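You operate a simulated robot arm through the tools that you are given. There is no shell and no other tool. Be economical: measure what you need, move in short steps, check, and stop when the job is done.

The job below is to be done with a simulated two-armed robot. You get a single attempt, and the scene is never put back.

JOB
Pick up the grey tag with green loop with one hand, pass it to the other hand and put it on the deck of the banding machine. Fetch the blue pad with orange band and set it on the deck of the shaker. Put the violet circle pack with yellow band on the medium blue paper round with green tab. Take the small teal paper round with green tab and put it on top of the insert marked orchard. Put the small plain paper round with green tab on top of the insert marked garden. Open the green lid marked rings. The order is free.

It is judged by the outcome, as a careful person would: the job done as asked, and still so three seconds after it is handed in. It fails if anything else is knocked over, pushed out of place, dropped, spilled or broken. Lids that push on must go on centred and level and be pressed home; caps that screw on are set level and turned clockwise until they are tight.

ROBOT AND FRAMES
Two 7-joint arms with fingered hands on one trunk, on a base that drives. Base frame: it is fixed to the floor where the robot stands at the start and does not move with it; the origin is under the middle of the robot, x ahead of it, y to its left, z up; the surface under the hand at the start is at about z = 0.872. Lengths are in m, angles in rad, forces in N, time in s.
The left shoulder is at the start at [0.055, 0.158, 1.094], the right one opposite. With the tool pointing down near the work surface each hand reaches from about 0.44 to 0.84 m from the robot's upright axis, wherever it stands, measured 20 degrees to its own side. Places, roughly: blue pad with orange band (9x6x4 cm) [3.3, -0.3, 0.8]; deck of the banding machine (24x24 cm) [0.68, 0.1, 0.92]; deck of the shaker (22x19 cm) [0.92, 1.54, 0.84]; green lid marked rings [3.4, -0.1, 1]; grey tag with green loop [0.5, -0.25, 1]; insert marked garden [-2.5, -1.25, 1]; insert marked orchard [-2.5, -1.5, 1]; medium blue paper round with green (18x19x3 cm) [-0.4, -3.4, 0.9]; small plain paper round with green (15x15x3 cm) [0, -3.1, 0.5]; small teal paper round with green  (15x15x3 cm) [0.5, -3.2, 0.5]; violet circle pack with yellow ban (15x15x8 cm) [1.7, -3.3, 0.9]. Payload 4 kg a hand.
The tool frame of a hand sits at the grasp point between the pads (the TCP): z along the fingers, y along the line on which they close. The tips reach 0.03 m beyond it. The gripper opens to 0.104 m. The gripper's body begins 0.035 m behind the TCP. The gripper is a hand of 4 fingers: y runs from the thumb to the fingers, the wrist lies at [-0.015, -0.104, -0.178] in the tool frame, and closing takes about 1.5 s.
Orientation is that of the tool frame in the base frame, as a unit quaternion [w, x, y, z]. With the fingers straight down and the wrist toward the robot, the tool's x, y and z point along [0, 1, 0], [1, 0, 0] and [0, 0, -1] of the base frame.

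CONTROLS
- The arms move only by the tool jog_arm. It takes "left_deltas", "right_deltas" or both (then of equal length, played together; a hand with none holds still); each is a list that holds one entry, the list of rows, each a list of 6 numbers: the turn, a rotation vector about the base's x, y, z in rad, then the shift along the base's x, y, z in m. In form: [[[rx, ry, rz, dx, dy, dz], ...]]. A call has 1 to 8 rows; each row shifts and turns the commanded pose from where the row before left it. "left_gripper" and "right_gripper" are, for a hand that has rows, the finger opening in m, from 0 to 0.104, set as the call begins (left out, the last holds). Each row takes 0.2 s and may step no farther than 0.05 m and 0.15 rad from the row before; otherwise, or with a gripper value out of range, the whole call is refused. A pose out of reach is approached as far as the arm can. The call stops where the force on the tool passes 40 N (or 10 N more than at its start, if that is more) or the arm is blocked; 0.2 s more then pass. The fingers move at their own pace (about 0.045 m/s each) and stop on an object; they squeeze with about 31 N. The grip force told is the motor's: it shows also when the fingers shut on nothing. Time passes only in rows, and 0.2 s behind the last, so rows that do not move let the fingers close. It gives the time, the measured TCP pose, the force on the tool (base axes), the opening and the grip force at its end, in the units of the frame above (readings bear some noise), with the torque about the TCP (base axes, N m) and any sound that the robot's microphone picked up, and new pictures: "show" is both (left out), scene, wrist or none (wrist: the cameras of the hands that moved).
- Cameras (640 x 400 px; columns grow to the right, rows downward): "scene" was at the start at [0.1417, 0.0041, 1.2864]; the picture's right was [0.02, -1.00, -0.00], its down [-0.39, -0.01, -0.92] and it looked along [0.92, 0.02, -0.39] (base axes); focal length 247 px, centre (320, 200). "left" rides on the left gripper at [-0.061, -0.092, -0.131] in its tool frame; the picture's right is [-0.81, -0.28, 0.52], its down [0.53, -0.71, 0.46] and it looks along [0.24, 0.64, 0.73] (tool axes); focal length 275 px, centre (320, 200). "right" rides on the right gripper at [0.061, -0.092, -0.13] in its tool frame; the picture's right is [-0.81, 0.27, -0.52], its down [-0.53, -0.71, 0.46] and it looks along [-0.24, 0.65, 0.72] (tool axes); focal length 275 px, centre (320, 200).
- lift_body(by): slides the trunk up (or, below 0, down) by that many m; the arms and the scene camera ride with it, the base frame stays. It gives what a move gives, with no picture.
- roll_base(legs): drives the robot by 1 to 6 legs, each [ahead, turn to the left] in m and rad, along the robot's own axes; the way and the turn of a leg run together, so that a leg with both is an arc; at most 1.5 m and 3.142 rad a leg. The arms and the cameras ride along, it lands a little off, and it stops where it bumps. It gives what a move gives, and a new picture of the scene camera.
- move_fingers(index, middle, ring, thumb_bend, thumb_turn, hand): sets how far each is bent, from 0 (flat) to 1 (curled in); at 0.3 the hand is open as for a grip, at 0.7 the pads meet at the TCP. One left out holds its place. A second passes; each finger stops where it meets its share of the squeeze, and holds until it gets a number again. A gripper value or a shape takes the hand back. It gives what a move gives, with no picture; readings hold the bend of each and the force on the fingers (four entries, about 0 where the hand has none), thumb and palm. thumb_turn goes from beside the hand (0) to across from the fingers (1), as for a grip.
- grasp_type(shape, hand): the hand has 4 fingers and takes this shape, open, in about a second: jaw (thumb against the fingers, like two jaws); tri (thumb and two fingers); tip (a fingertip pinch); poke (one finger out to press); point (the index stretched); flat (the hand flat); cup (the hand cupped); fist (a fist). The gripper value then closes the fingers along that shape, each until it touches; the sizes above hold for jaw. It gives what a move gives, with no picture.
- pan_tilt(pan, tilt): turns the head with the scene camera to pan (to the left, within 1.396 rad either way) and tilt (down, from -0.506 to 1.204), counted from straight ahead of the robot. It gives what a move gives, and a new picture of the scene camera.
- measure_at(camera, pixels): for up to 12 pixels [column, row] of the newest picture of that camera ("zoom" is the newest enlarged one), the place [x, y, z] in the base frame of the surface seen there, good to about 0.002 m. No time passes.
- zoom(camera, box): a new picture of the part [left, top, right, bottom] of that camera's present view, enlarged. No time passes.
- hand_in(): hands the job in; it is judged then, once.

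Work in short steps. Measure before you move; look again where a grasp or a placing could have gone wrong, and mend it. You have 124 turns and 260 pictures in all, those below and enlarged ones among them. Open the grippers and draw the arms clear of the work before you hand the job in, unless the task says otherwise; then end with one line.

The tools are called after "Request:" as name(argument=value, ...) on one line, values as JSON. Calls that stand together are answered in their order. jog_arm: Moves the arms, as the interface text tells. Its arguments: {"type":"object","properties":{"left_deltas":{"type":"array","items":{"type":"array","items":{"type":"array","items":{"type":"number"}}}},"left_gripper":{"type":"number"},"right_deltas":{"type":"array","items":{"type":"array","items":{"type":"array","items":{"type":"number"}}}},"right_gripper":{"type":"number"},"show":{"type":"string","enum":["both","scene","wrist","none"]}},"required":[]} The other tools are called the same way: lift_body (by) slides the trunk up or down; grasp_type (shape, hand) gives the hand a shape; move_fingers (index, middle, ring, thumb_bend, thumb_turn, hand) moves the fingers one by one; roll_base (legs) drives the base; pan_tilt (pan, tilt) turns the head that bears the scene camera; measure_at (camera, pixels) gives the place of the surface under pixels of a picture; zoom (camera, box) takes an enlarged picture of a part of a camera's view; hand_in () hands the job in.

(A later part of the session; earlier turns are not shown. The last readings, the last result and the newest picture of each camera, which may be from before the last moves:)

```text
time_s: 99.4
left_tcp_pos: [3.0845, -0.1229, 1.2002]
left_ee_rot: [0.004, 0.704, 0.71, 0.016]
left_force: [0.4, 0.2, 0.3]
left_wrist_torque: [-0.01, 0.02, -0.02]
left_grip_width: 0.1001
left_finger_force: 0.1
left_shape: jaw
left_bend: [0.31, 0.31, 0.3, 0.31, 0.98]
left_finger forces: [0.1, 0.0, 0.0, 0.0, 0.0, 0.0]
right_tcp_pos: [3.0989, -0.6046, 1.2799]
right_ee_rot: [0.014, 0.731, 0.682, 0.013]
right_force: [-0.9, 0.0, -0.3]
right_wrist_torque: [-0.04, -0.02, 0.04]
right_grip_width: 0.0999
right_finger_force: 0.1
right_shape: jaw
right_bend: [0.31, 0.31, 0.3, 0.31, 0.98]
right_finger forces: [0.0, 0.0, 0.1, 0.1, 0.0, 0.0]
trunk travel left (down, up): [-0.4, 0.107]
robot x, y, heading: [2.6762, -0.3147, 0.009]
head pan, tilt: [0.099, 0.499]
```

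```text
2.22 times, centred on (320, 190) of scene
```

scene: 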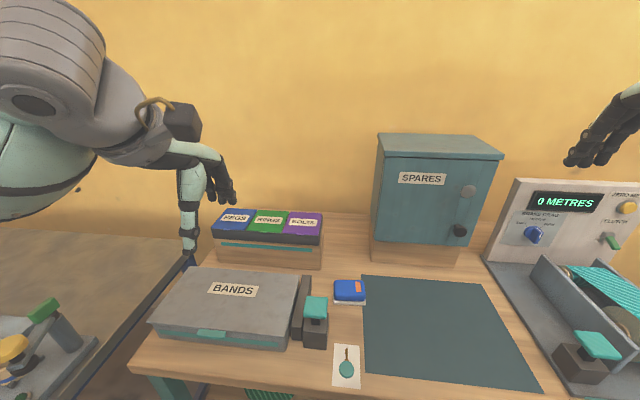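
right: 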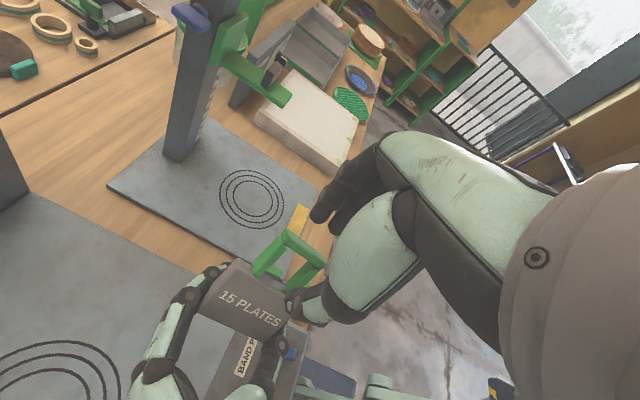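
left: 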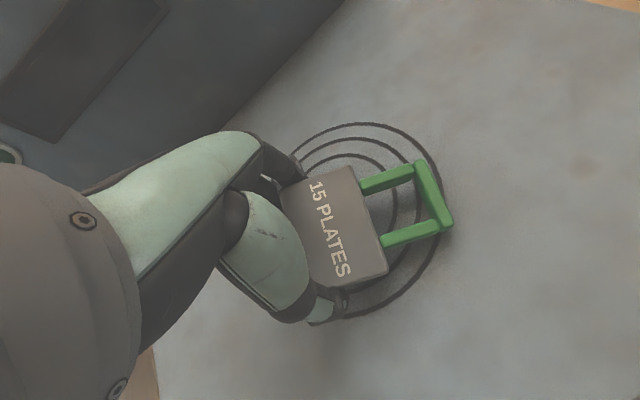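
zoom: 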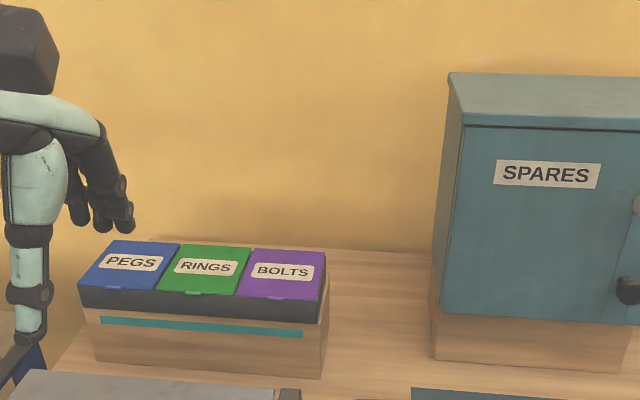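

I zoom on the lip, near (272,229) in the scene view, and measure around it.

Request:
zoom(camera="scene", box=[245, 200, 305, 245])

Request:
measure_at(camera="zoom", pixels=[[270, 330], [240, 326], [300, 330], [270, 320], [150, 300], [380, 315], [330, 95], [470, 110], [200, 90], [270, 350], [500, 340]])

```text
8.89 times, centred on (275, 222) of scene
```

zoom: 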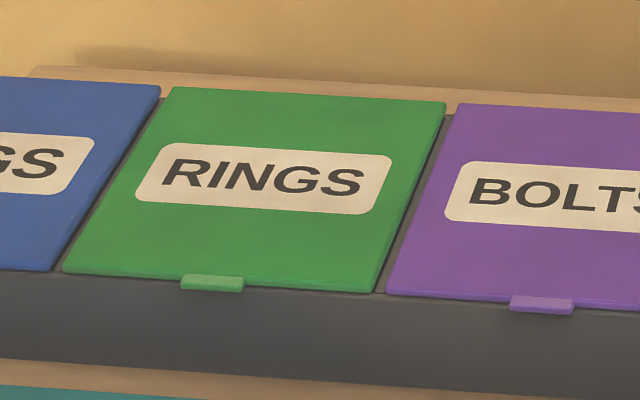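

```text
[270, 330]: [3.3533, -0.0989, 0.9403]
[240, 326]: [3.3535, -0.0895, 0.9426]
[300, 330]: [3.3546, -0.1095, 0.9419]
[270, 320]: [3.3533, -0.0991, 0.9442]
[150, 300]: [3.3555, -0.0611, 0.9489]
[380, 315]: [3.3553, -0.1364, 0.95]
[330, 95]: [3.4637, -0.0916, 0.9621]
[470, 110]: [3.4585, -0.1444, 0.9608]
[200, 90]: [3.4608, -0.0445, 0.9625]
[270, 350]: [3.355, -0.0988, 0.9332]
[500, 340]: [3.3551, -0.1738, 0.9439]
```

The lip is 2 cm wide at y≈-0.081, sticking out to x≈3.345 at z≈0.957. I pitch the left hand to 30° below horizontal in front of and above it, opening narrowed to 4 cm.

Request:
jog_arm(left_deltas=[[[0, -0.15, 0, 0.024, 0.006, -0.02], [0, -0.15, 0, 0.024, 0.006, -0.02], [0, -0.15, 0, 0.024, 0.006, -0.02], [0, -0.15, 0, 0.024, 0.006, -0.02], [0, -0.15, 0, 0.024, 0.006, -0.02], [0, -0.15, 0, 0.024, 0.006, -0.02], [0, -0.147, 0, 0.024, 0.006, -0.02], [0, 0, 0, 0, 0, 0]]], left_gripper=0.045)

```text
time_s: 101.2
left_tcp_pos: [3.2423, -0.0804, 1.0667]
left_ee_rot: [0.361, 0.6, 0.611, 0.368]
left_force: [-0.5, 0.2, 0.4]
left_wrist_torque: [0.0, 0.0, -0.02]
left_grip_width: 0.0452
left_finger_force: 0.0
left_shape: jaw
left_bend: [0.74, 0.47, 0.44, 0.72, 1.0]
left_finger forces: [0.0, 0.0, 0.0, 0.0, 0.0, 0.0]
left hand out of reach, approached as far as the arm can: row 3
right_tcp_pos: [3.0839, -0.6046, 1.2834]
right_ee_rot: [0.018, 0.731, 0.682, 0.017]
right_force: [-1.1, 0.2, 0.2]
right_wrist_torque: [0.02, 0.01, -0.02]
right_grip_width: 0.1002
right_finger_force: 0.1
right_shape: jaw
right_bend: [0.31, 0.31, 0.3, 0.31, 0.98]
right_finger forces: [0.0, 0.0, 0.1, 0.0, 0.0, 0.0]
trunk travel left (down, up): [-0.4, 0.107]
robot x, y, heading: [2.671, -0.3179, 0.008]
head pan, tilt: [0.099, 0.499]
```

scene: 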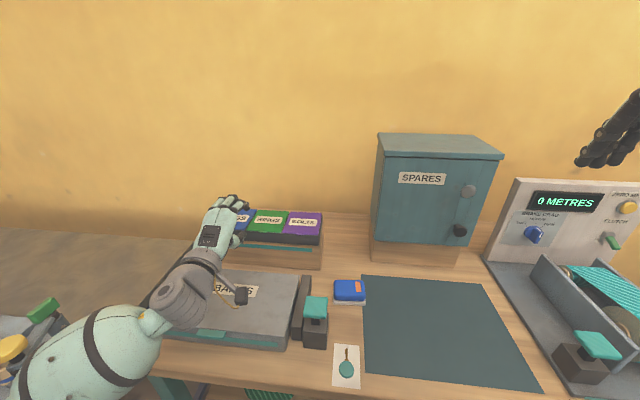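
left: 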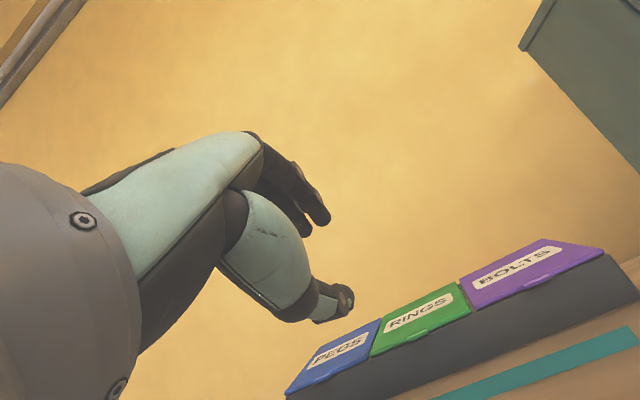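

The hand fits. At 4.5 cm the thumb is already at the centre line, so I widen to 7 cm and approach to just behind the lip to look.

Request:
jog_arm(left_deltas=[[[0, 0, 0, 0.015, 0, -0.03], [0, 0, 0, 0.02, 0, -0.03], [0, 0, 0, 0.015, 0, -0.02], [0, 0, 0, 0, 0, 0]]], left_gripper=0.07)

Request:
zoom(camera="left", box=[200, 120, 520, 340])

Request:
zoom(camera="scene", box=[180, 170, 340, 290])

```text
time_s: 102.2
left_tcp_pos: [3.2913, -0.0787, 0.9841]
left_ee_rot: [0.361, 0.6, 0.612, 0.368]
left_force: [-0.8, 0.2, 0.3]
left_wrist_torque: [0.0, -0.04, -0.01]
left_grip_width: 0.0699
left_finger_force: 0.1
left_shape: jaw
left_bend: [0.28, 0.38, 0.35, 0.6, 1.0]
left_finger forces: [0.0, 0.0, 0.1, 0.1, 0.1, 0.0]
right_tcp_pos: [3.084, -0.6037, 1.2834]
right_ee_rot: [0.018, 0.731, 0.682, 0.017]
right_force: [0.0, -0.4, -0.6]
right_wrist_torque: [0.02, 0.0, -0.01]
right_grip_width: 0.0998
right_finger_force: 0.1
right_shape: jaw
right_bend: [0.31, 0.31, 0.3, 0.31, 0.98]
right_finger forces: [0.0, 0.0, 0.1, 0.0, 0.1, 0.0]
trunk travel left (down, up): [-0.4, 0.107]
robot x, y, heading: [2.6717, -0.3134, 0.011]
head pan, tilt: [0.099, 0.499]
```

scene: 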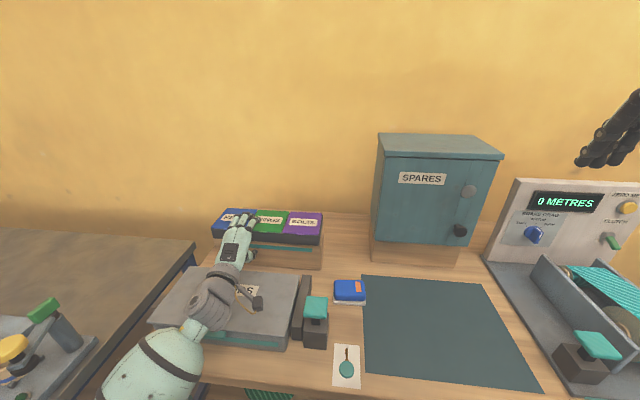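
left: 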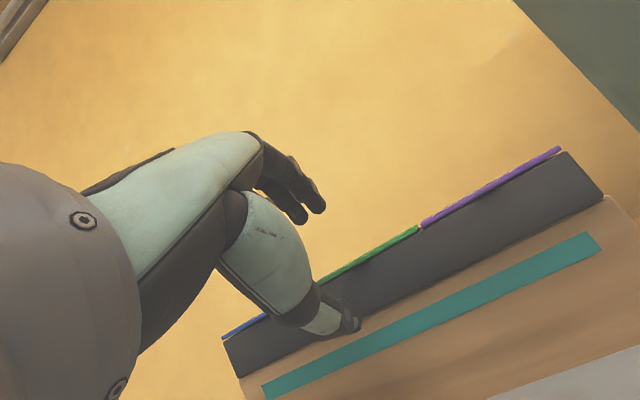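

```text
1.82 times, centred on (360, 230) of left
```

zoom: 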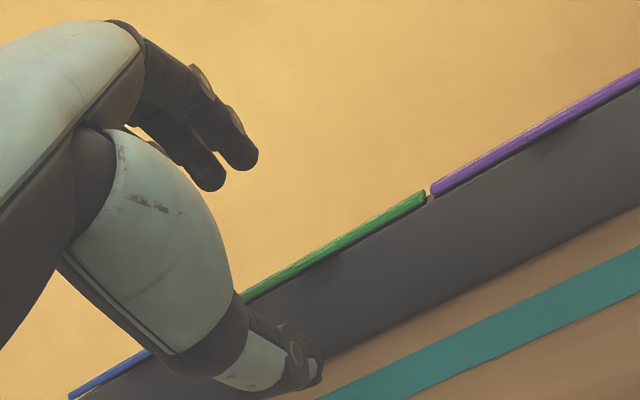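

```text
3.33 times, centred on (260, 230) of scene
```

zoom: 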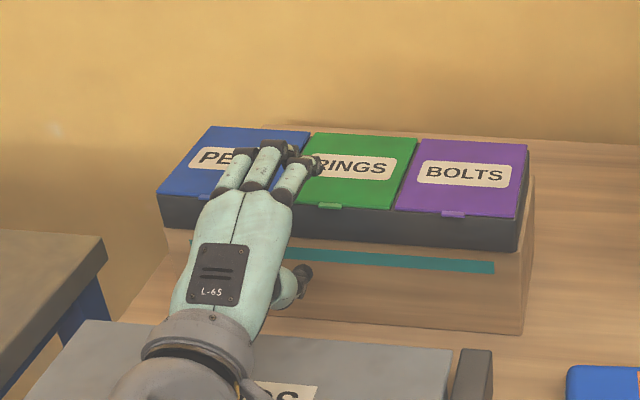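

I measure the thumb tip, the fingertips and the lip to align them.

Request:
measure_at(camera="zoom", pixels=[[303, 272], [290, 285], [285, 185], [255, 183], [318, 165], [330, 205], [300, 300], [270, 150], [275, 295]])

Request:
measure_at(camera="left", pixels=[[352, 325], [345, 315], [300, 215], [318, 205], [372, 252], [330, 320]])

```text
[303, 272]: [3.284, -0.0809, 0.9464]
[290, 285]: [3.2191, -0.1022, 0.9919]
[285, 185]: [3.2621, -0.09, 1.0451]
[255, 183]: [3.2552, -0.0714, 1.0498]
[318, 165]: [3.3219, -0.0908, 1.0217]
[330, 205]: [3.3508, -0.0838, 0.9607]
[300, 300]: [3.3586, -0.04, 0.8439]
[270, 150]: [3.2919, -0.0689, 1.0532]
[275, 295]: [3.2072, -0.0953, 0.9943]
```

```text
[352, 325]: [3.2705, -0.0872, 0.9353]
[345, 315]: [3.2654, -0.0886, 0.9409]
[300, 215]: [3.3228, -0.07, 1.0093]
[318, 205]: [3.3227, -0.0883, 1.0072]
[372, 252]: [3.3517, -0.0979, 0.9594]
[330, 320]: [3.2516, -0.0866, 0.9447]
```

Thumb tip is at (3.286, -0.081, 0.944) and the lip at (3.346, -0.083, 0.958). I advance 5.8 cm with the thumb slightly lower so it goes under the lip.

Request:
jog_arm(left_deltas=[[[0, 0, 0, 0, -0.002, -0.006], [0, 0, 0, 0.02, 0, 0], [0, 0, 0, 0.02, 0, 0], [0, 0, 0, 0.016, 0, 0], [0, 0, 0, 0, 0, 0]]])

Request:
zoom(camera="left", box=[200, 120, 520, 340])

Request:
zoom(camera="scene", box=[180, 170, 340, 290])

```text
time_s: 103.4
left_tcp_pos: [3.3457, -0.083, 0.9787]
left_ee_rot: [0.364, 0.599, 0.61, 0.369]
left_force: [-0.6, 0.2, 0.3]
left_wrist_torque: [0.03, 0.02, -0.02]
left_grip_width: 0.0696
left_finger_force: 0.0
left_shape: jaw
left_bend: [0.28, 0.38, 0.35, 0.6, 1.0]
left_finger forces: [0.1, 0.0, 0.0, 0.0, 0.0, 0.0]
right_tcp_pos: [3.081, -0.6054, 1.2846]
right_ee_rot: [0.019, 0.731, 0.682, 0.018]
right_force: [1.4, 0.4, -0.1]
right_wrist_torque: [0.02, 0.02, 0.03]
right_grip_width: 0.1002
right_finger_force: 0.0
right_shape: jaw
right_bend: [0.31, 0.31, 0.3, 0.31, 0.98]
right_finger forces: [0.0, 0.0, 0.1, 0.0, 0.1, 0.0]
trunk travel left (down, up): [-0.4, 0.107]
robot x, y, heading: [2.6765, -0.3132, 0.009]
head pan, tilt: [0.099, 0.499]
```

scene: 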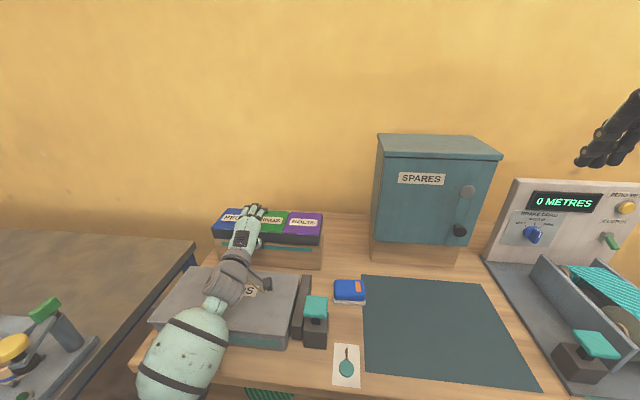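
left: 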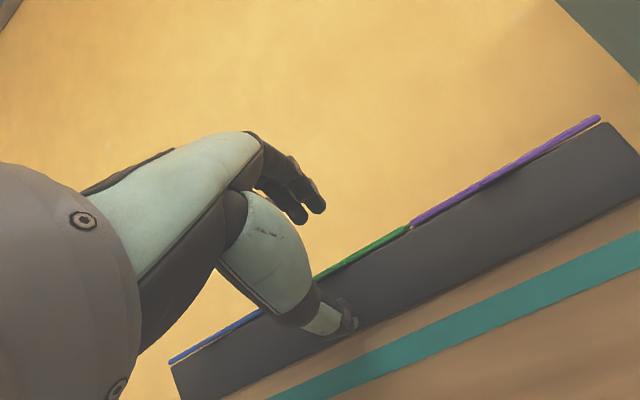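

```text
1.82 times, centred on (360, 230) of left
```

zoom: 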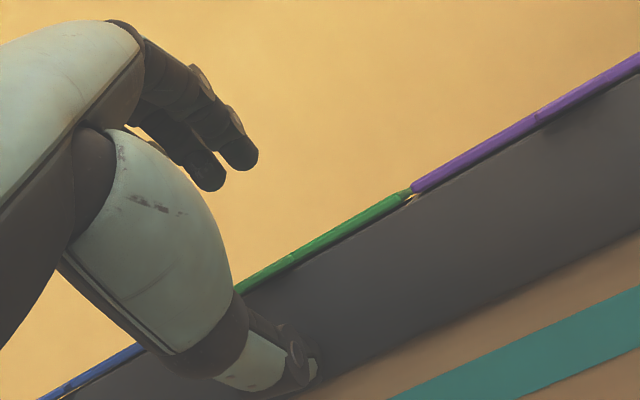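

```text
3.33 times, centred on (260, 230) of scene
```

zoom: 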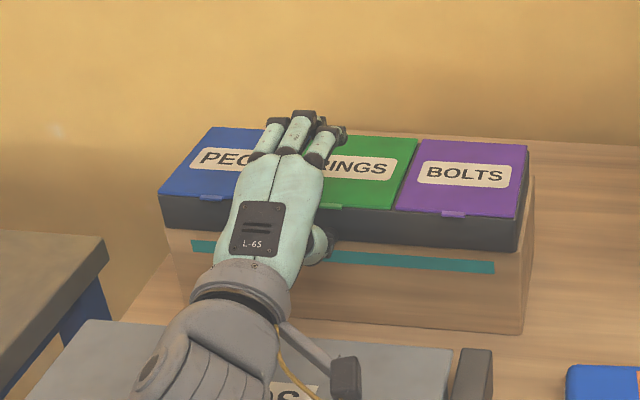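

The thumb is just below the lip with no contact. I raise the hand in small steps along the lid's arc and watch.

Request:
jog_arm(left_deltas=[[[0, 0, 0, 0.002, -0.002, 0.008], [0, 0, 0, 0.001, 0, 0.01], [0, 0.05, 0, 0.002, 0, 0.01], [0, 0.05, 0, 0.003, 0, 0.012], [0, 0, 0, 0, 0, 0]]])

Request:
zoom(camera="scene", box=[180, 170, 340, 290])

```text
time_s: 104.6
left_tcp_pos: [3.3574, -0.0848, 1.0196]
left_ee_rot: [0.331, 0.618, 0.628, 0.338]
left_force: [0.1, 0.0, 0.2]
left_wrist_torque: [-0.02, 0.01, 0.0]
left_grip_width: 0.0701
left_finger_force: 0.1
left_shape: jaw
left_bend: [0.28, 0.38, 0.35, 0.6, 0.99]
left_finger forces: [0.0, 0.0, 0.0, 0.0, 0.1, 0.0]
right_tcp_pos: [3.0823, -0.6041, 1.2841]
right_ee_rot: [0.019, 0.731, 0.682, 0.018]
right_force: [-0.6, 0.1, -0.3]
right_wrist_torque: [-0.02, -0.03, 0.0]
right_grip_width: 0.1003
right_finger_force: 0.1
right_shape: jaw
right_bend: [0.31, 0.31, 0.3, 0.31, 0.98]
right_finger forces: [0.0, 0.0, 0.0, 0.1, 0.0, 0.1]
trunk travel left (down, up): [-0.4, 0.107]
robot x, y, heading: [2.6747, -0.3133, 0.008]
head pan, tilt: [0.099, 0.499]
```

scene: 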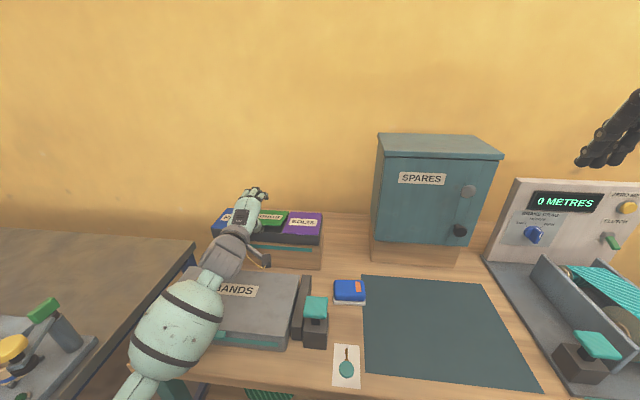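
left: 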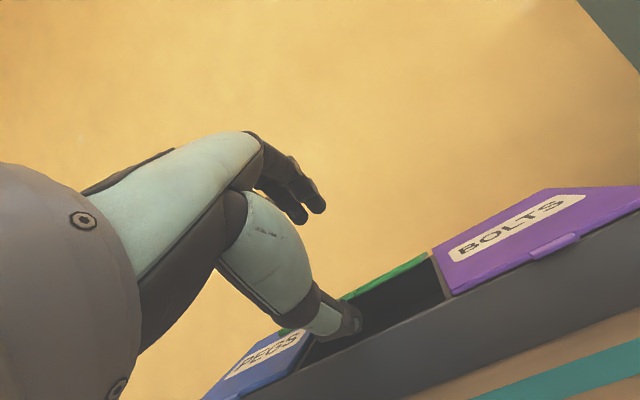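

```text
3.33 times, centred on (260, 230) of scene
```

zoom: 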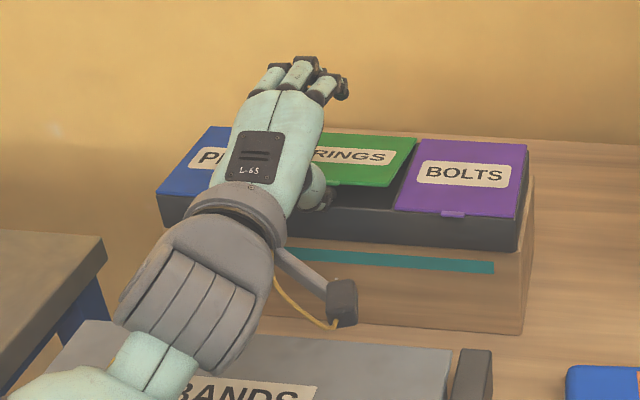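

The lid is rising on the thumb. I follow its arc about the hinge (x≈3.455, z≈0.957), turning the hand with it.

Request:
jog_arm(left_deltas=[[[0, 0.14, 0, 0.0098, 0, 0.0131], [0, 0.14, 0, 0.0114, 0, 0.0115], [0, 0.14, 0, 0.013, 0, 0.0099], [0, 0.14, 0, 0.0143, 0, 0.0079], [0, 0.14, 0, 0.0151, 0, 0.0059], [0, 0.14, 0, 0.0159, 0, 0.0037], [0, 0.14, 0, 0.0162, 0, 0.0015], [0, 0.14, 0, 0.0163, 0, -0.0009]]])

Request:
zoom(camera="scene", box=[180, 130, 340, 270])

```text
time_s: 106.4
left_tcp_pos: [3.4621, -0.0868, 1.0719]
left_ee_rot: [-0.054, 0.703, 0.708, -0.04]
left_force: [-0.3, 0.2, 0.3]
left_wrist_torque: [0.01, 0.04, -0.01]
left_grip_width: 0.0701
left_finger_force: 0.0
left_shape: jaw
left_bend: [0.28, 0.38, 0.35, 0.6, 0.99]
left_finger forces: [0.0, 0.0, 0.1, 0.0, 0.0, 0.1]
left hand out of reach, approached as far as the arm can: row 8
right_tcp_pos: [3.0831, -0.6052, 1.2839]
right_ee_rot: [0.018, 0.732, 0.681, 0.018]
right_force: [0.4, -0.8, -0.4]
right_wrist_torque: [0.03, 0.0, -0.03]
right_grip_width: 0.1001
right_finger_force: 0.0
right_shape: jaw
right_bend: [0.31, 0.31, 0.3, 0.31, 0.98]
right_finger forces: [0.1, 0.0, 0.0, 0.1, 0.1, 0.0]
trunk travel left (down, up): [-0.4, 0.107]
robot x, y, heading: [2.6711, -0.3119, 0.014]
head pan, tilt: [0.099, 0.499]
```

scene: 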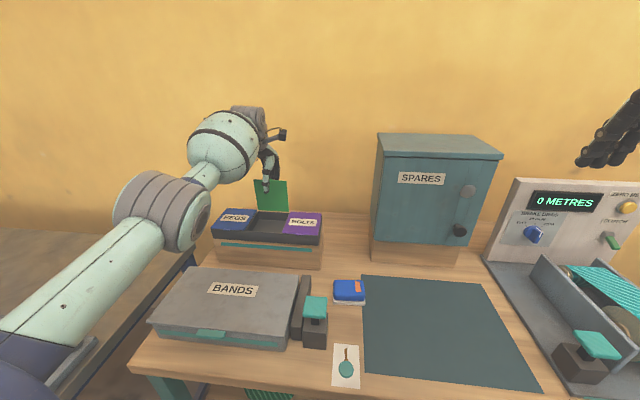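
left: 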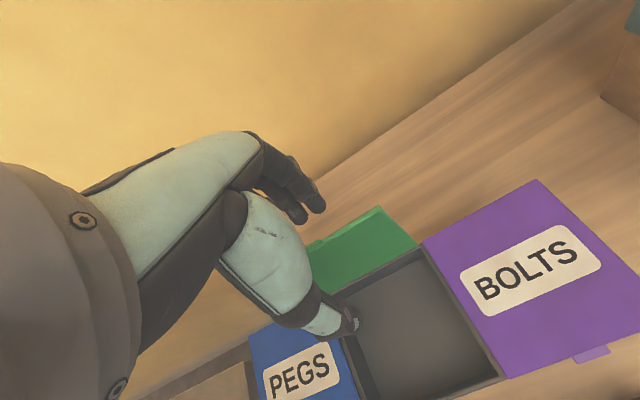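

```text
2.86 times, centred on (260, 200) of scene
```

zoom: 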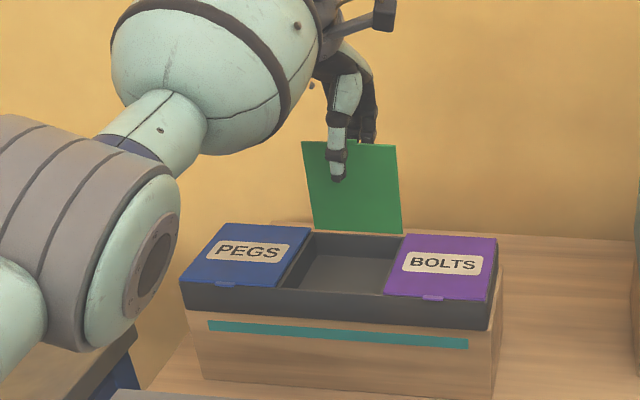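

The lid is almost upright. I push it further back (+x) with the thumb.

Request:
jog_arm(left_deltas=[[[0, 0, 0, 0.012, 0, -0.005], [0, 0, 0, 0.012, 0, -0.005], [0, 0, 0, 0.012, 0, -0.005], [0, 0, 0, 0.012, 0, -0.005], [0, 0, 0, 0.01, 0, -0.005], [0, 0, 0, 0, 0, 0]]])

Request:
zoom(camera="scene", box=[180, 130, 340, 270])

```text
time_s: 107.8
left_tcp_pos: [3.4693, -0.0867, 1.035]
left_ee_rot: [-0.054, 0.702, 0.709, -0.042]
left_force: [-0.3, 0.3, 0.0]
left_wrist_torque: [0.0, 0.01, -0.01]
left_grip_width: 0.0701
left_finger_force: 0.1
left_shape: jaw
left_bend: [0.28, 0.38, 0.35, 0.6, 0.99]
left_finger forces: [0.1, 0.1, 0.0, 0.0, 0.1, 0.0]
left hand out of reach, approached as far as the arm can: row 1, 2, 3, 4, 5
right_tcp_pos: [3.0835, -0.6047, 1.2847]
right_ee_rot: [0.018, 0.731, 0.682, 0.017]
right_force: [-0.5, -0.1, -0.4]
right_wrist_torque: [-0.04, 0.03, 0.0]
right_grip_width: 0.1002
right_finger_force: 0.1
right_shape: jaw
right_bend: [0.31, 0.31, 0.3, 0.31, 0.98]
right_finger forces: [0.1, 0.0, 0.0, 0.0, 0.0, 0.0]
trunk travel left (down, up): [-0.4, 0.107]
robot x, y, heading: [2.6721, -0.3129, 0.006]
head pan, tilt: [0.099, 0.499]
```

scene: 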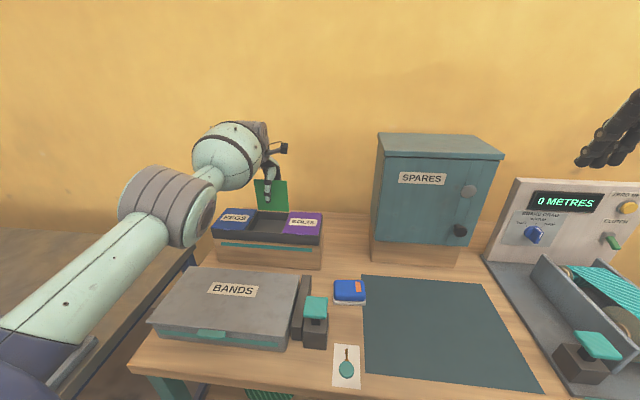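
left: 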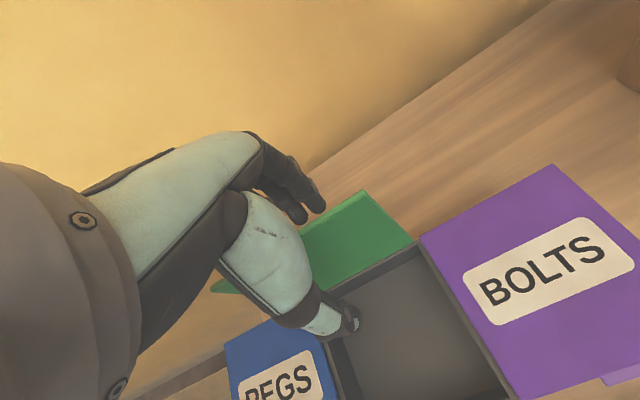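

```text
2.86 times, centred on (260, 200) of scene
```

zoom: 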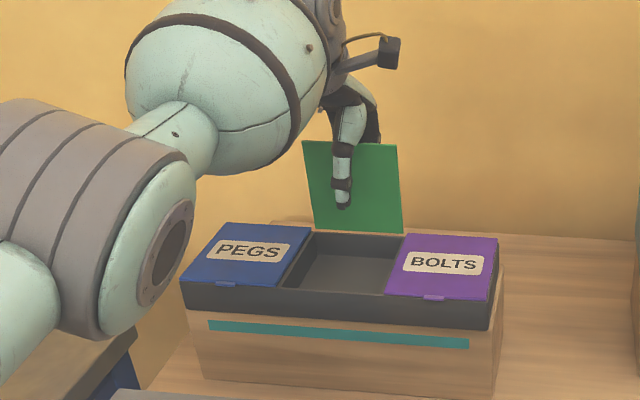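

The arm is at its reach limit. I measure the lid's lean and how far it is from staying open.

Request:
measure_at(camera="zoom", pixels=[[320, 150], [385, 155], [325, 222], [390, 225], [370, 190], [343, 200], [315, 150], [600, 250]])

Request:
roll_base(legs=[[0.05, 0]])

Request:
zoom(camera="scene", box=[180, 130, 340, 270])

```text
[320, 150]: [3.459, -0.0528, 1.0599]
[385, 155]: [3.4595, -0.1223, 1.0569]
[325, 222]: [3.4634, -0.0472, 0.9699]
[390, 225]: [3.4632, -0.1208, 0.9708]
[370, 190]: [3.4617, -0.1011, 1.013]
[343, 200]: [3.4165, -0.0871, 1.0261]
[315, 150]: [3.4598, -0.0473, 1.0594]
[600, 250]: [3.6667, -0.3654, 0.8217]
```

```text
time_s: 108.7
left_tcp_pos: [3.5119, -0.0856, 1.0404]
left_ee_rot: [-0.053, 0.702, 0.709, -0.041]
left_force: [-0.2, 0.2, -1.0]
left_wrist_torque: [0.02, -0.08, 0.03]
left_grip_width: 0.0697
left_finger_force: 0.1
left_shape: jaw
left_bend: [0.28, 0.38, 0.35, 0.6, 0.99]
left_finger forces: [0.0, 0.2, 0.0, 0.1, 0.0, 0.1]
right_tcp_pos: [3.1277, -0.6042, 1.2861]
right_ee_rot: [0.02, 0.732, 0.681, 0.019]
right_force: [-1.1, 0.9, 0.9]
right_wrist_torque: [-0.02, -0.05, -0.02]
right_grip_width: 0.1002
right_finger_force: 0.1
right_shape: jaw
right_bend: [0.31, 0.31, 0.3, 0.31, 0.98]
right_finger forces: [0.0, 0.1, 0.0, 0.0, 0.0, 0.0]
trunk travel left (down, up): [-0.4, 0.107]
robot x, y, heading: [2.7273, -0.3159, 0.007]
head pan, tilt: [0.099, 0.499]
```

scene: 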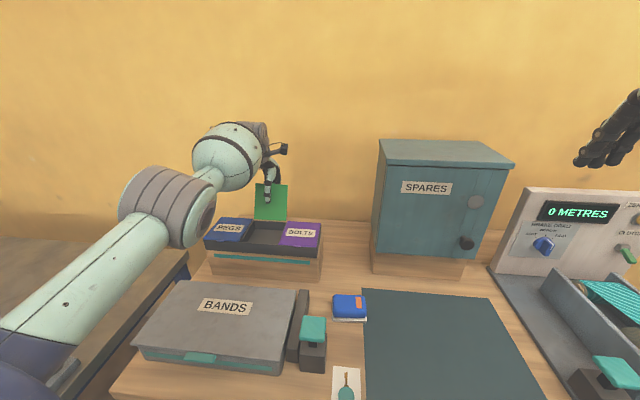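

```text
2.86 times, centred on (260, 200) of scene
```

zoom: 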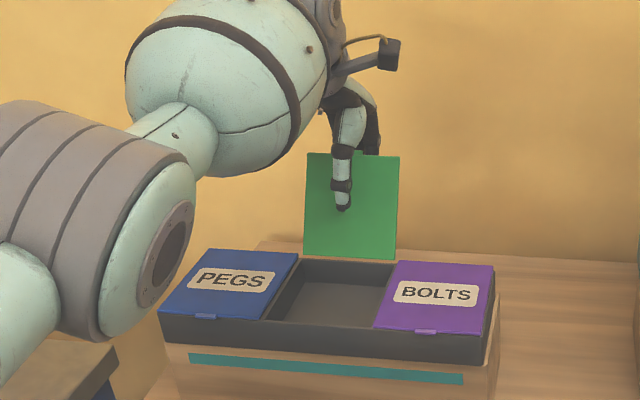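

The lid stays upright by itself. To be safe I push it further by pitching the hand forward while advancing.

Request:
jog_arm(left_deltas=[[[0, -0.12, 0, 0.01, 0, -0.005], [0, -0.12, 0, 0.01, 0, -0.005], [0, -0.12, 0, 0.01, 0, -0.005], [0, -0.12, 0, 0.01, 0, 0], [0, 0, 0, 0, 0, 0]]])

Request:
measure_at(camera="scene", pixels=[[283, 188], [283, 218], [260, 190]])

Request:
zoom(camera="scene", box=[180, 130, 340, 270])

```text
time_s: 109.2
left_tcp_pos: [3.5044, -0.0811, 1.0511]
left_ee_rot: [0.005, 0.702, 0.712, 0.019]
left_force: [-0.7, 0.1, 0.1]
left_wrist_torque: [-0.03, -0.03, -0.04]
left_grip_width: 0.07
left_finger_force: 0.1
left_shape: jaw
left_bend: [0.28, 0.38, 0.35, 0.6, 0.99]
left_finger forces: [0.1, 0.1, 0.1, 0.1, 0.0, 0.0]
right_tcp_pos: [3.097, -0.6043, 1.2959]
right_ee_rot: [0.03, 0.732, 0.681, 0.029]
right_force: [-0.9, 0.6, 0.0]
right_wrist_torque: [0.01, -0.03, 0.02]
right_grip_width: 0.0998
right_finger_force: 0.1
right_shape: jaw
right_bend: [0.31, 0.31, 0.3, 0.31, 0.98]
right_finger forces: [0.0, 0.0, 0.1, 0.0, 0.1, 0.0]
trunk travel left (down, up): [-0.4, 0.107]
robot x, y, heading: [2.7215, -0.3143, 0.008]
head pan, tilt: [0.099, 0.499]
stopped in row 2 (left hand): the arm was blocked; the commanded pose is now the measured one
```

scene: 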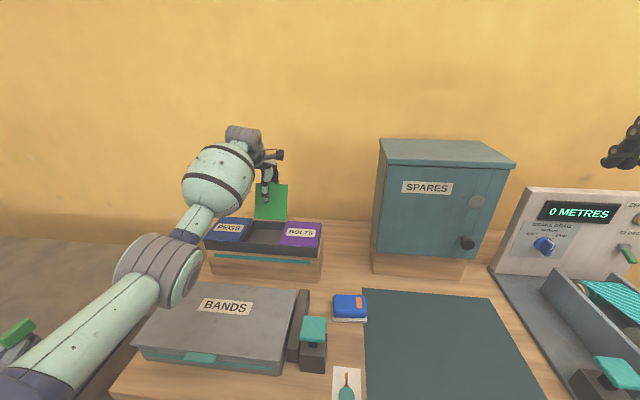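
left: 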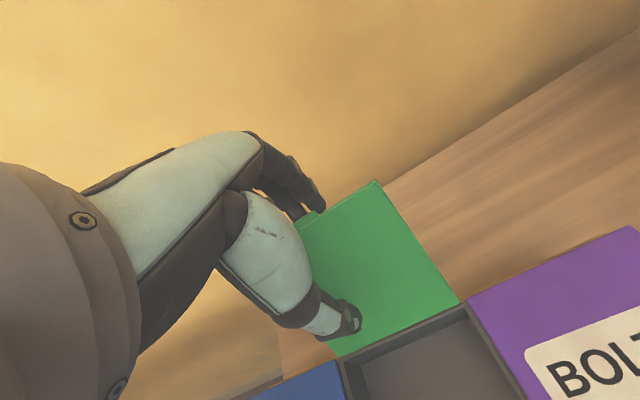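

```text
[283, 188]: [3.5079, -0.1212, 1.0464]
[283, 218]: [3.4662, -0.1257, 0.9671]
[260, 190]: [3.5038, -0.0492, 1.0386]
```

```text
2.86 times, centred on (260, 200) of scene
```

zoom: 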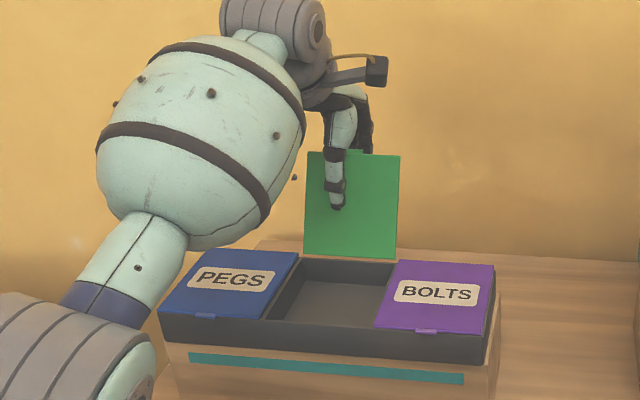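

The lid now leans back about 27° past vertical and will stay. I lift the left hand straight up and draw it back, then check the lid.

Request:
jog_arm(left_deltas=[[[0, 0, 0, 0, 0, 0.02], [0, 0, 0, 0, 0, 0.03], [0, 0, 0, 0, 0, 0.04], [0, 0, 0, -0.02, 0, 0.04], [0, 0, 0, -0.045, 0, 0], [0, 0, 0, -0.045, 0, 0], [0, 0, 0, -0.045, 0, 0], [0, 0, 0, -0.045, 0, 0]]], show="none")

Request:
jog_arm(left_deltas=[[[0, 0, 0, -0.045, 0.01, 0], [0, 0, 0, -0.045, 0.01, 0], [0, 0, 0, -0.045, 0.01, 0], [0, 0, 0, -0.045, 0.01, 0], [0, 0, 0, -0.02, 0.01, 0]]], show="scene")

Request:
measure_at(camera="scene", pixels=[[350, 303], [335, 312], [364, 312], [350, 298], [340, 298], [363, 299], [350, 318], [283, 188], [315, 330]])

Request:
zoom(camera="scene", box=[180, 150, 400, 350])

```text
time_s: 111.0
left_tcp_pos: [3.3045, -0.0783, 1.1794]
left_ee_rot: [0.005, 0.702, 0.712, 0.017]
left_force: [-0.6, 0.0, -0.2]
left_wrist_torque: [-0.03, -0.02, -0.02]
left_grip_width: 0.07
left_finger_force: 0.1
left_shape: jaw
left_bend: [0.28, 0.38, 0.35, 0.6, 0.99]
left_finger forces: [0.0, 0.0, 0.0, 0.0, 0.0, 0.0]
right_tcp_pos: [3.1011, -0.6023, 1.2934]
right_ee_rot: [0.029, 0.731, 0.681, 0.025]
right_force: [-0.5, 1.2, 0.3]
right_wrist_torque: [-0.06, -0.02, -0.01]
right_grip_width: 0.1004
right_finger_force: 0.1
right_shape: jaw
right_bend: [0.31, 0.31, 0.3, 0.31, 0.98]
right_finger forces: [0.1, 0.0, 0.1, 0.0, 0.0, 0.0]
trunk travel left (down, up): [-0.4, 0.107]
robot x, y, heading: [2.7211, -0.3144, 0.005]
head pan, tilt: [0.099, 0.499]
```

```text
time_s: 112.2
left_tcp_pos: [3.1089, -0.0339, 1.1767]
left_ee_rot: [0.004, 0.702, 0.712, 0.018]
left_force: [0.3, 0.0, 0.3]
left_wrist_torque: [-0.02, -0.01, 0.0]
left_grip_width: 0.0699
left_finger_force: 0.0
left_shape: jaw
left_bend: [0.28, 0.38, 0.35, 0.6, 0.99]
left_finger forces: [0.1, 0.1, 0.0, 0.1, 0.0, 0.0]
right_tcp_pos: [3.1018, -0.6046, 1.2941]
right_ee_rot: [0.028, 0.731, 0.681, 0.025]
right_force: [0.7, -0.2, -0.1]
right_wrist_torque: [-0.01, -0.02, 0.02]
right_grip_width: 0.1002
right_finger_force: 0.0
right_shape: jaw
right_bend: [0.31, 0.31, 0.3, 0.31, 0.98]
right_finger forces: [0.0, 0.0, 0.1, 0.0, 0.0, 0.0]
trunk travel left (down, up): [-0.4, 0.107]
robot x, y, heading: [2.7244, -0.3158, 0.008]
head pan, tilt: [0.099, 0.499]
```

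scene: 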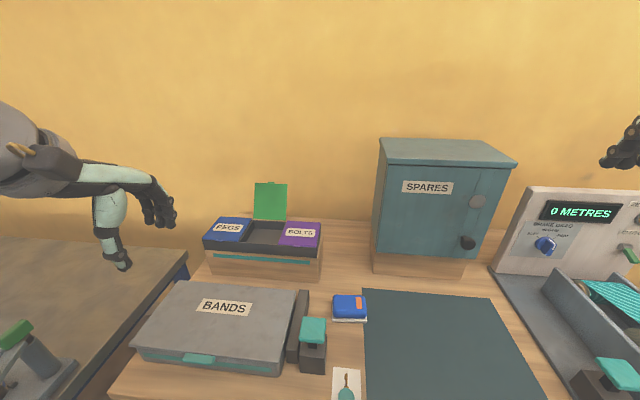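

```text
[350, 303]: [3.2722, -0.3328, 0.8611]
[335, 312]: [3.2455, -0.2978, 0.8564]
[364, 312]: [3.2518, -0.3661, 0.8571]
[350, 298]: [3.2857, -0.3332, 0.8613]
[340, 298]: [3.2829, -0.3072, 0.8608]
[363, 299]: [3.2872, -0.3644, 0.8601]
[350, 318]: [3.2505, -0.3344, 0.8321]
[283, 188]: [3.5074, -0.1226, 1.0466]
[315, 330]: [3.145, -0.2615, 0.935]
```

```text
2.00 times, centred on (290, 250) of scene
```

zoom: 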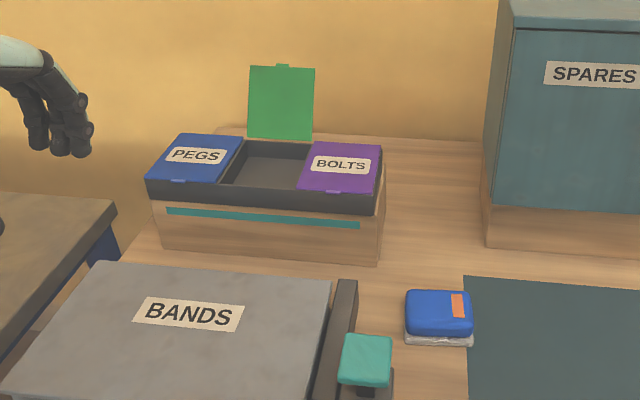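

The lid stays open. Next, the pad: centre about (3.268, -0.335), top 0.862, bench 0.822. I bring the right hand above it.

Request:
jog_arm(right_deltas=[[[0, 0.038, 0.035, 0.0205, 0.0335, -0.028], [0, 0.038, 0.035, 0.0205, 0.0335, -0.028], [0, 0, 0, 0.0205, 0.0335, -0.028], [0, 0, 0, 0.0205, 0.0335, -0.028], [0, 0, 0, 0.0205, 0.0335, -0.028], [0, 0, 0, 0.0205, 0.0335, -0.028], [0, 0, 0, 0.0205, 0.0335, -0.028], [0, 0, 0, 0.0205, 0.0335, -0.028]]], show="none")

Request:
jog_arm(right_deltas=[[[0, 0, 0, 0, 0, -0.045], [0, 0, 0, 0, 0, -0.045], [0, 0, 0, 0, 0, -0.035], [0, 0, 0, 0, 0, 0]]])

```text
time_s: 114.0
left_tcp_pos: [3.1106, -0.0324, 1.1748]
left_ee_rot: [0.003, 0.703, 0.711, 0.017]
left_force: [0.3, 0.0, -0.1]
left_wrist_torque: [-0.02, 0.01, -0.01]
left_grip_width: 0.07
left_finger_force: 0.1
left_shape: jaw
left_bend: [0.28, 0.38, 0.35, 0.6, 0.99]
left_finger forces: [0.0, 0.0, 0.1, 0.1, 0.0, 0.1]
right_tcp_pos: [3.2696, -0.334, 1.0681]
right_ee_rot: [0.0, 0.707, 0.707, -0.001]
right_force: [0.4, 0.3, -0.4]
right_wrist_torque: [0.01, 0.0, 0.0]
right_grip_width: 0.1
right_finger_force: 0.0
right_shape: jaw
right_bend: [0.31, 0.31, 0.3, 0.31, 0.98]
right_finger forces: [0.0, 0.0, 0.0, 0.0, 0.0, 0.0]
trunk travel left (down, up): [-0.4, 0.107]
robot x, y, heading: [2.7252, -0.3156, 0.008]
head pan, tilt: [0.099, 0.499]
```

```text
time_s: 115.0
left_tcp_pos: [3.1098, -0.0334, 1.1759]
left_ee_rot: [0.004, 0.703, 0.711, 0.018]
left_force: [-0.5, 0.8, 0.7]
left_wrist_torque: [0.0, 0.01, 0.01]
left_grip_width: 0.0701
left_finger_force: 0.1
left_shape: jaw
left_bend: [0.28, 0.38, 0.35, 0.6, 0.99]
left_finger forces: [0.1, 0.0, 0.1, 0.0, 0.1, 0.0]
right_tcp_pos: [3.2684, -0.3335, 0.9439]
right_ee_rot: [0.0, 0.707, 0.707, -0.002]
right_force: [-0.1, 0.3, -0.4]
right_wrist_torque: [0.02, -0.05, 0.0]
right_grip_width: 0.1005
right_finger_force: 0.1
right_shape: jaw
right_bend: [0.31, 0.31, 0.3, 0.31, 0.98]
right_finger forces: [0.0, 0.1, 0.1, 0.0, 0.0, 0.0]
trunk travel left (down, up): [-0.4, 0.107]
robot x, y, heading: [2.7202, -0.3154, 0.012]
head pan, tilt: [0.099, 0.499]
```

scene: 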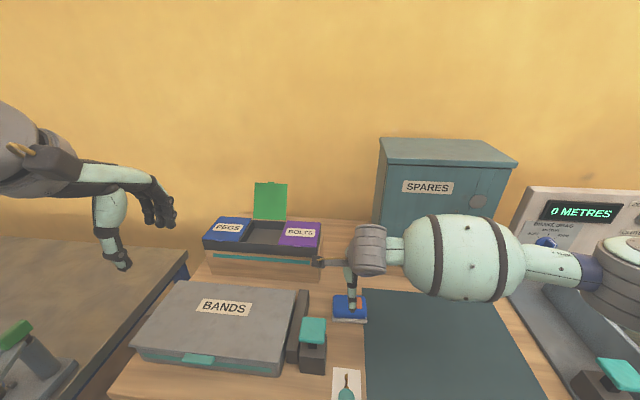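
right: 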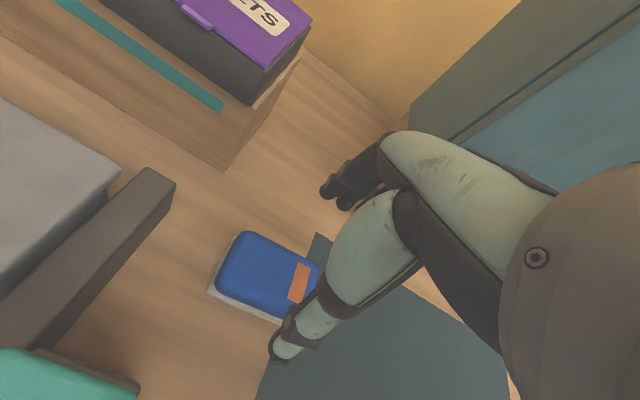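

I measure the pad's corners from the right camera to centre the grasp.

Request:
measure_at(camera="right", pixels=[[242, 235], [218, 280], [315, 268], [290, 310], [270, 270], [213, 292], [250, 305], [280, 318], [210, 230], [300, 240]])

Request:
zoom(camera="right", box=[190, 210, 350, 370])

```text
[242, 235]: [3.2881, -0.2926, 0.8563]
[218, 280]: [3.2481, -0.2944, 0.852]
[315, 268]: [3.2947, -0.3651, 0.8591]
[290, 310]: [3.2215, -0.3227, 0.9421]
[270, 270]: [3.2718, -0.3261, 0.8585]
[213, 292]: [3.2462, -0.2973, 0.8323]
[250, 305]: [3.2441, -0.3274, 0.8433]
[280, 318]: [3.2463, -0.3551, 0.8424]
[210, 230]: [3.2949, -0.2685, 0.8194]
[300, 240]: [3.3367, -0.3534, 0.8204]
```

```text
2.50 times, centred on (270, 290) of right
```

zoom: 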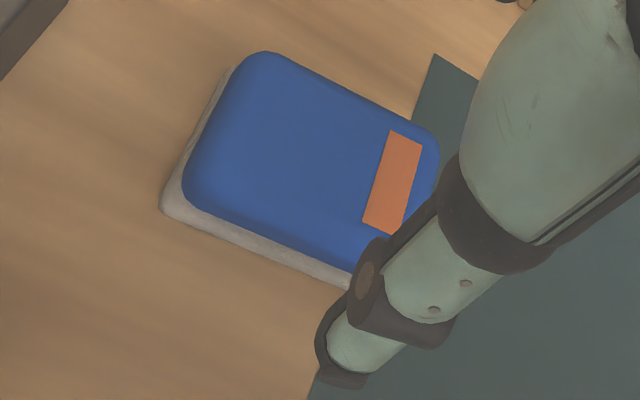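

The pad is centred under the hand. I lower to z≈0.857 and close.

Request:
jog_arm(right_deltas=[[[0, 0, 0, 0.001, 0.001, -0.03], [0, 0, 0, 0.001, 0, -0.03], [0, 0, 0, 0, 0, -0.026], [0, 0, 0, 0, 0, 0]]], show="none")

Request:
jog_arm(right_deltas=[[[0, 0, 0, 0, 0, 0], [0, 0, 0, 0, 0, 0], [0, 0, 0, 0, 0, 0], [0, 0, 0, 0, 0, 0], [0, 0, 0, 0, 0, 0], [0, 0, 0, 0, 0, 0.03], [0, 0, 0, 0, 0, 0.03], [0, 0, 0, 0, 0, 0.03]]], right_gripper=0.03)

```text
time_s: 116.0
left_tcp_pos: [3.1092, -0.0343, 1.1757]
left_ee_rot: [0.003, 0.703, 0.711, 0.018]
left_force: [0.4, 0.0, -0.1]
left_wrist_torque: [0.02, 0.01, 0.03]
left_grip_width: 0.0697
left_finger_force: 0.1
left_shape: jaw
left_bend: [0.28, 0.38, 0.35, 0.6, 0.99]
left_finger forces: [0.1, 0.0, 0.0, 0.1, 0.0, 0.0]
right_tcp_pos: [3.2687, -0.335, 0.8575]
right_ee_rot: [0.0, 0.708, 0.706, -0.001]
right_force: [-0.2, 0.4, -0.4]
right_wrist_torque: [-0.02, 0.01, -0.01]
right_grip_width: 0.1
right_finger_force: 0.1
right_shape: jaw
right_bend: [0.31, 0.31, 0.3, 0.31, 0.98]
right_finger forces: [0.1, 0.0, 0.0, 0.0, 0.0, 0.0]
trunk travel left (down, up): [-0.4, 0.107]
robot x, y, heading: [2.7228, -0.3145, 0.007]
head pan, tilt: [0.099, 0.499]
```

```text
time_s: 117.8
left_tcp_pos: [3.1091, -0.0345, 1.1758]
left_ee_rot: [0.004, 0.703, 0.711, 0.019]
left_force: [-0.9, -0.2, 0.3]
left_wrist_torque: [-0.03, 0.0, 0.0]
left_grip_width: 0.0698
left_finger_force: 0.1
left_shape: jaw
left_bend: [0.28, 0.38, 0.35, 0.6, 0.99]
left_finger forces: [0.1, 0.0, 0.0, 0.1, 0.0, 0.0]
right_tcp_pos: [3.2703, -0.3361, 0.9488]
right_ee_rot: [0.0, 0.707, 0.707, -0.001]
right_force: [0.5, 0.2, -0.4]
right_wrist_torque: [-0.01, -0.01, 0.0]
right_grip_width: 0.0498
right_finger_force: 31.3
right_shape: jaw
right_bend: [0.74, 0.48, 0.45, 0.67, 0.99]
right_finger forces: [15.7, 7.9, 3.8, 0.0, 28.2, 0.1]
trunk travel left (down, up): [-0.4, 0.107]
robot x, y, heading: [2.7239, -0.3143, 0.013]
head pan, tilt: [0.099, 0.499]
```

scene: 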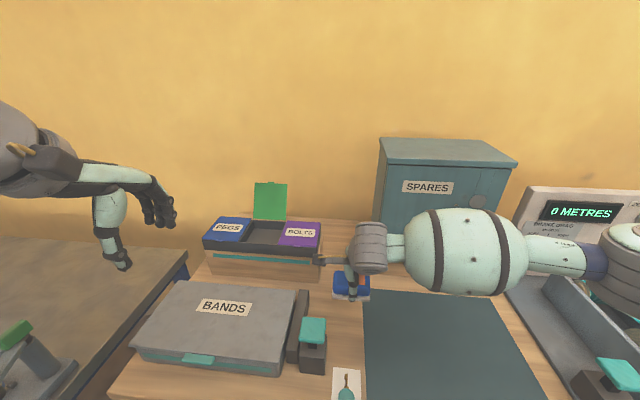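
right: 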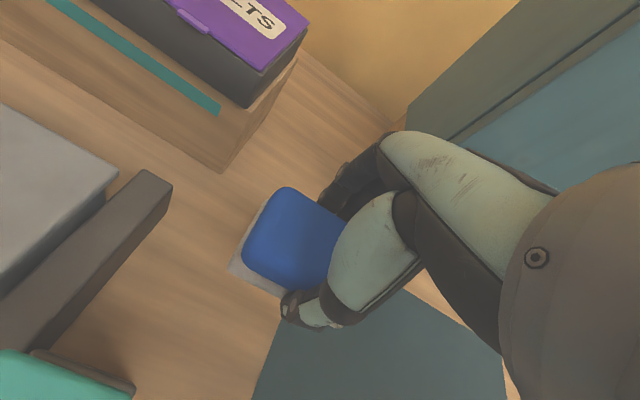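

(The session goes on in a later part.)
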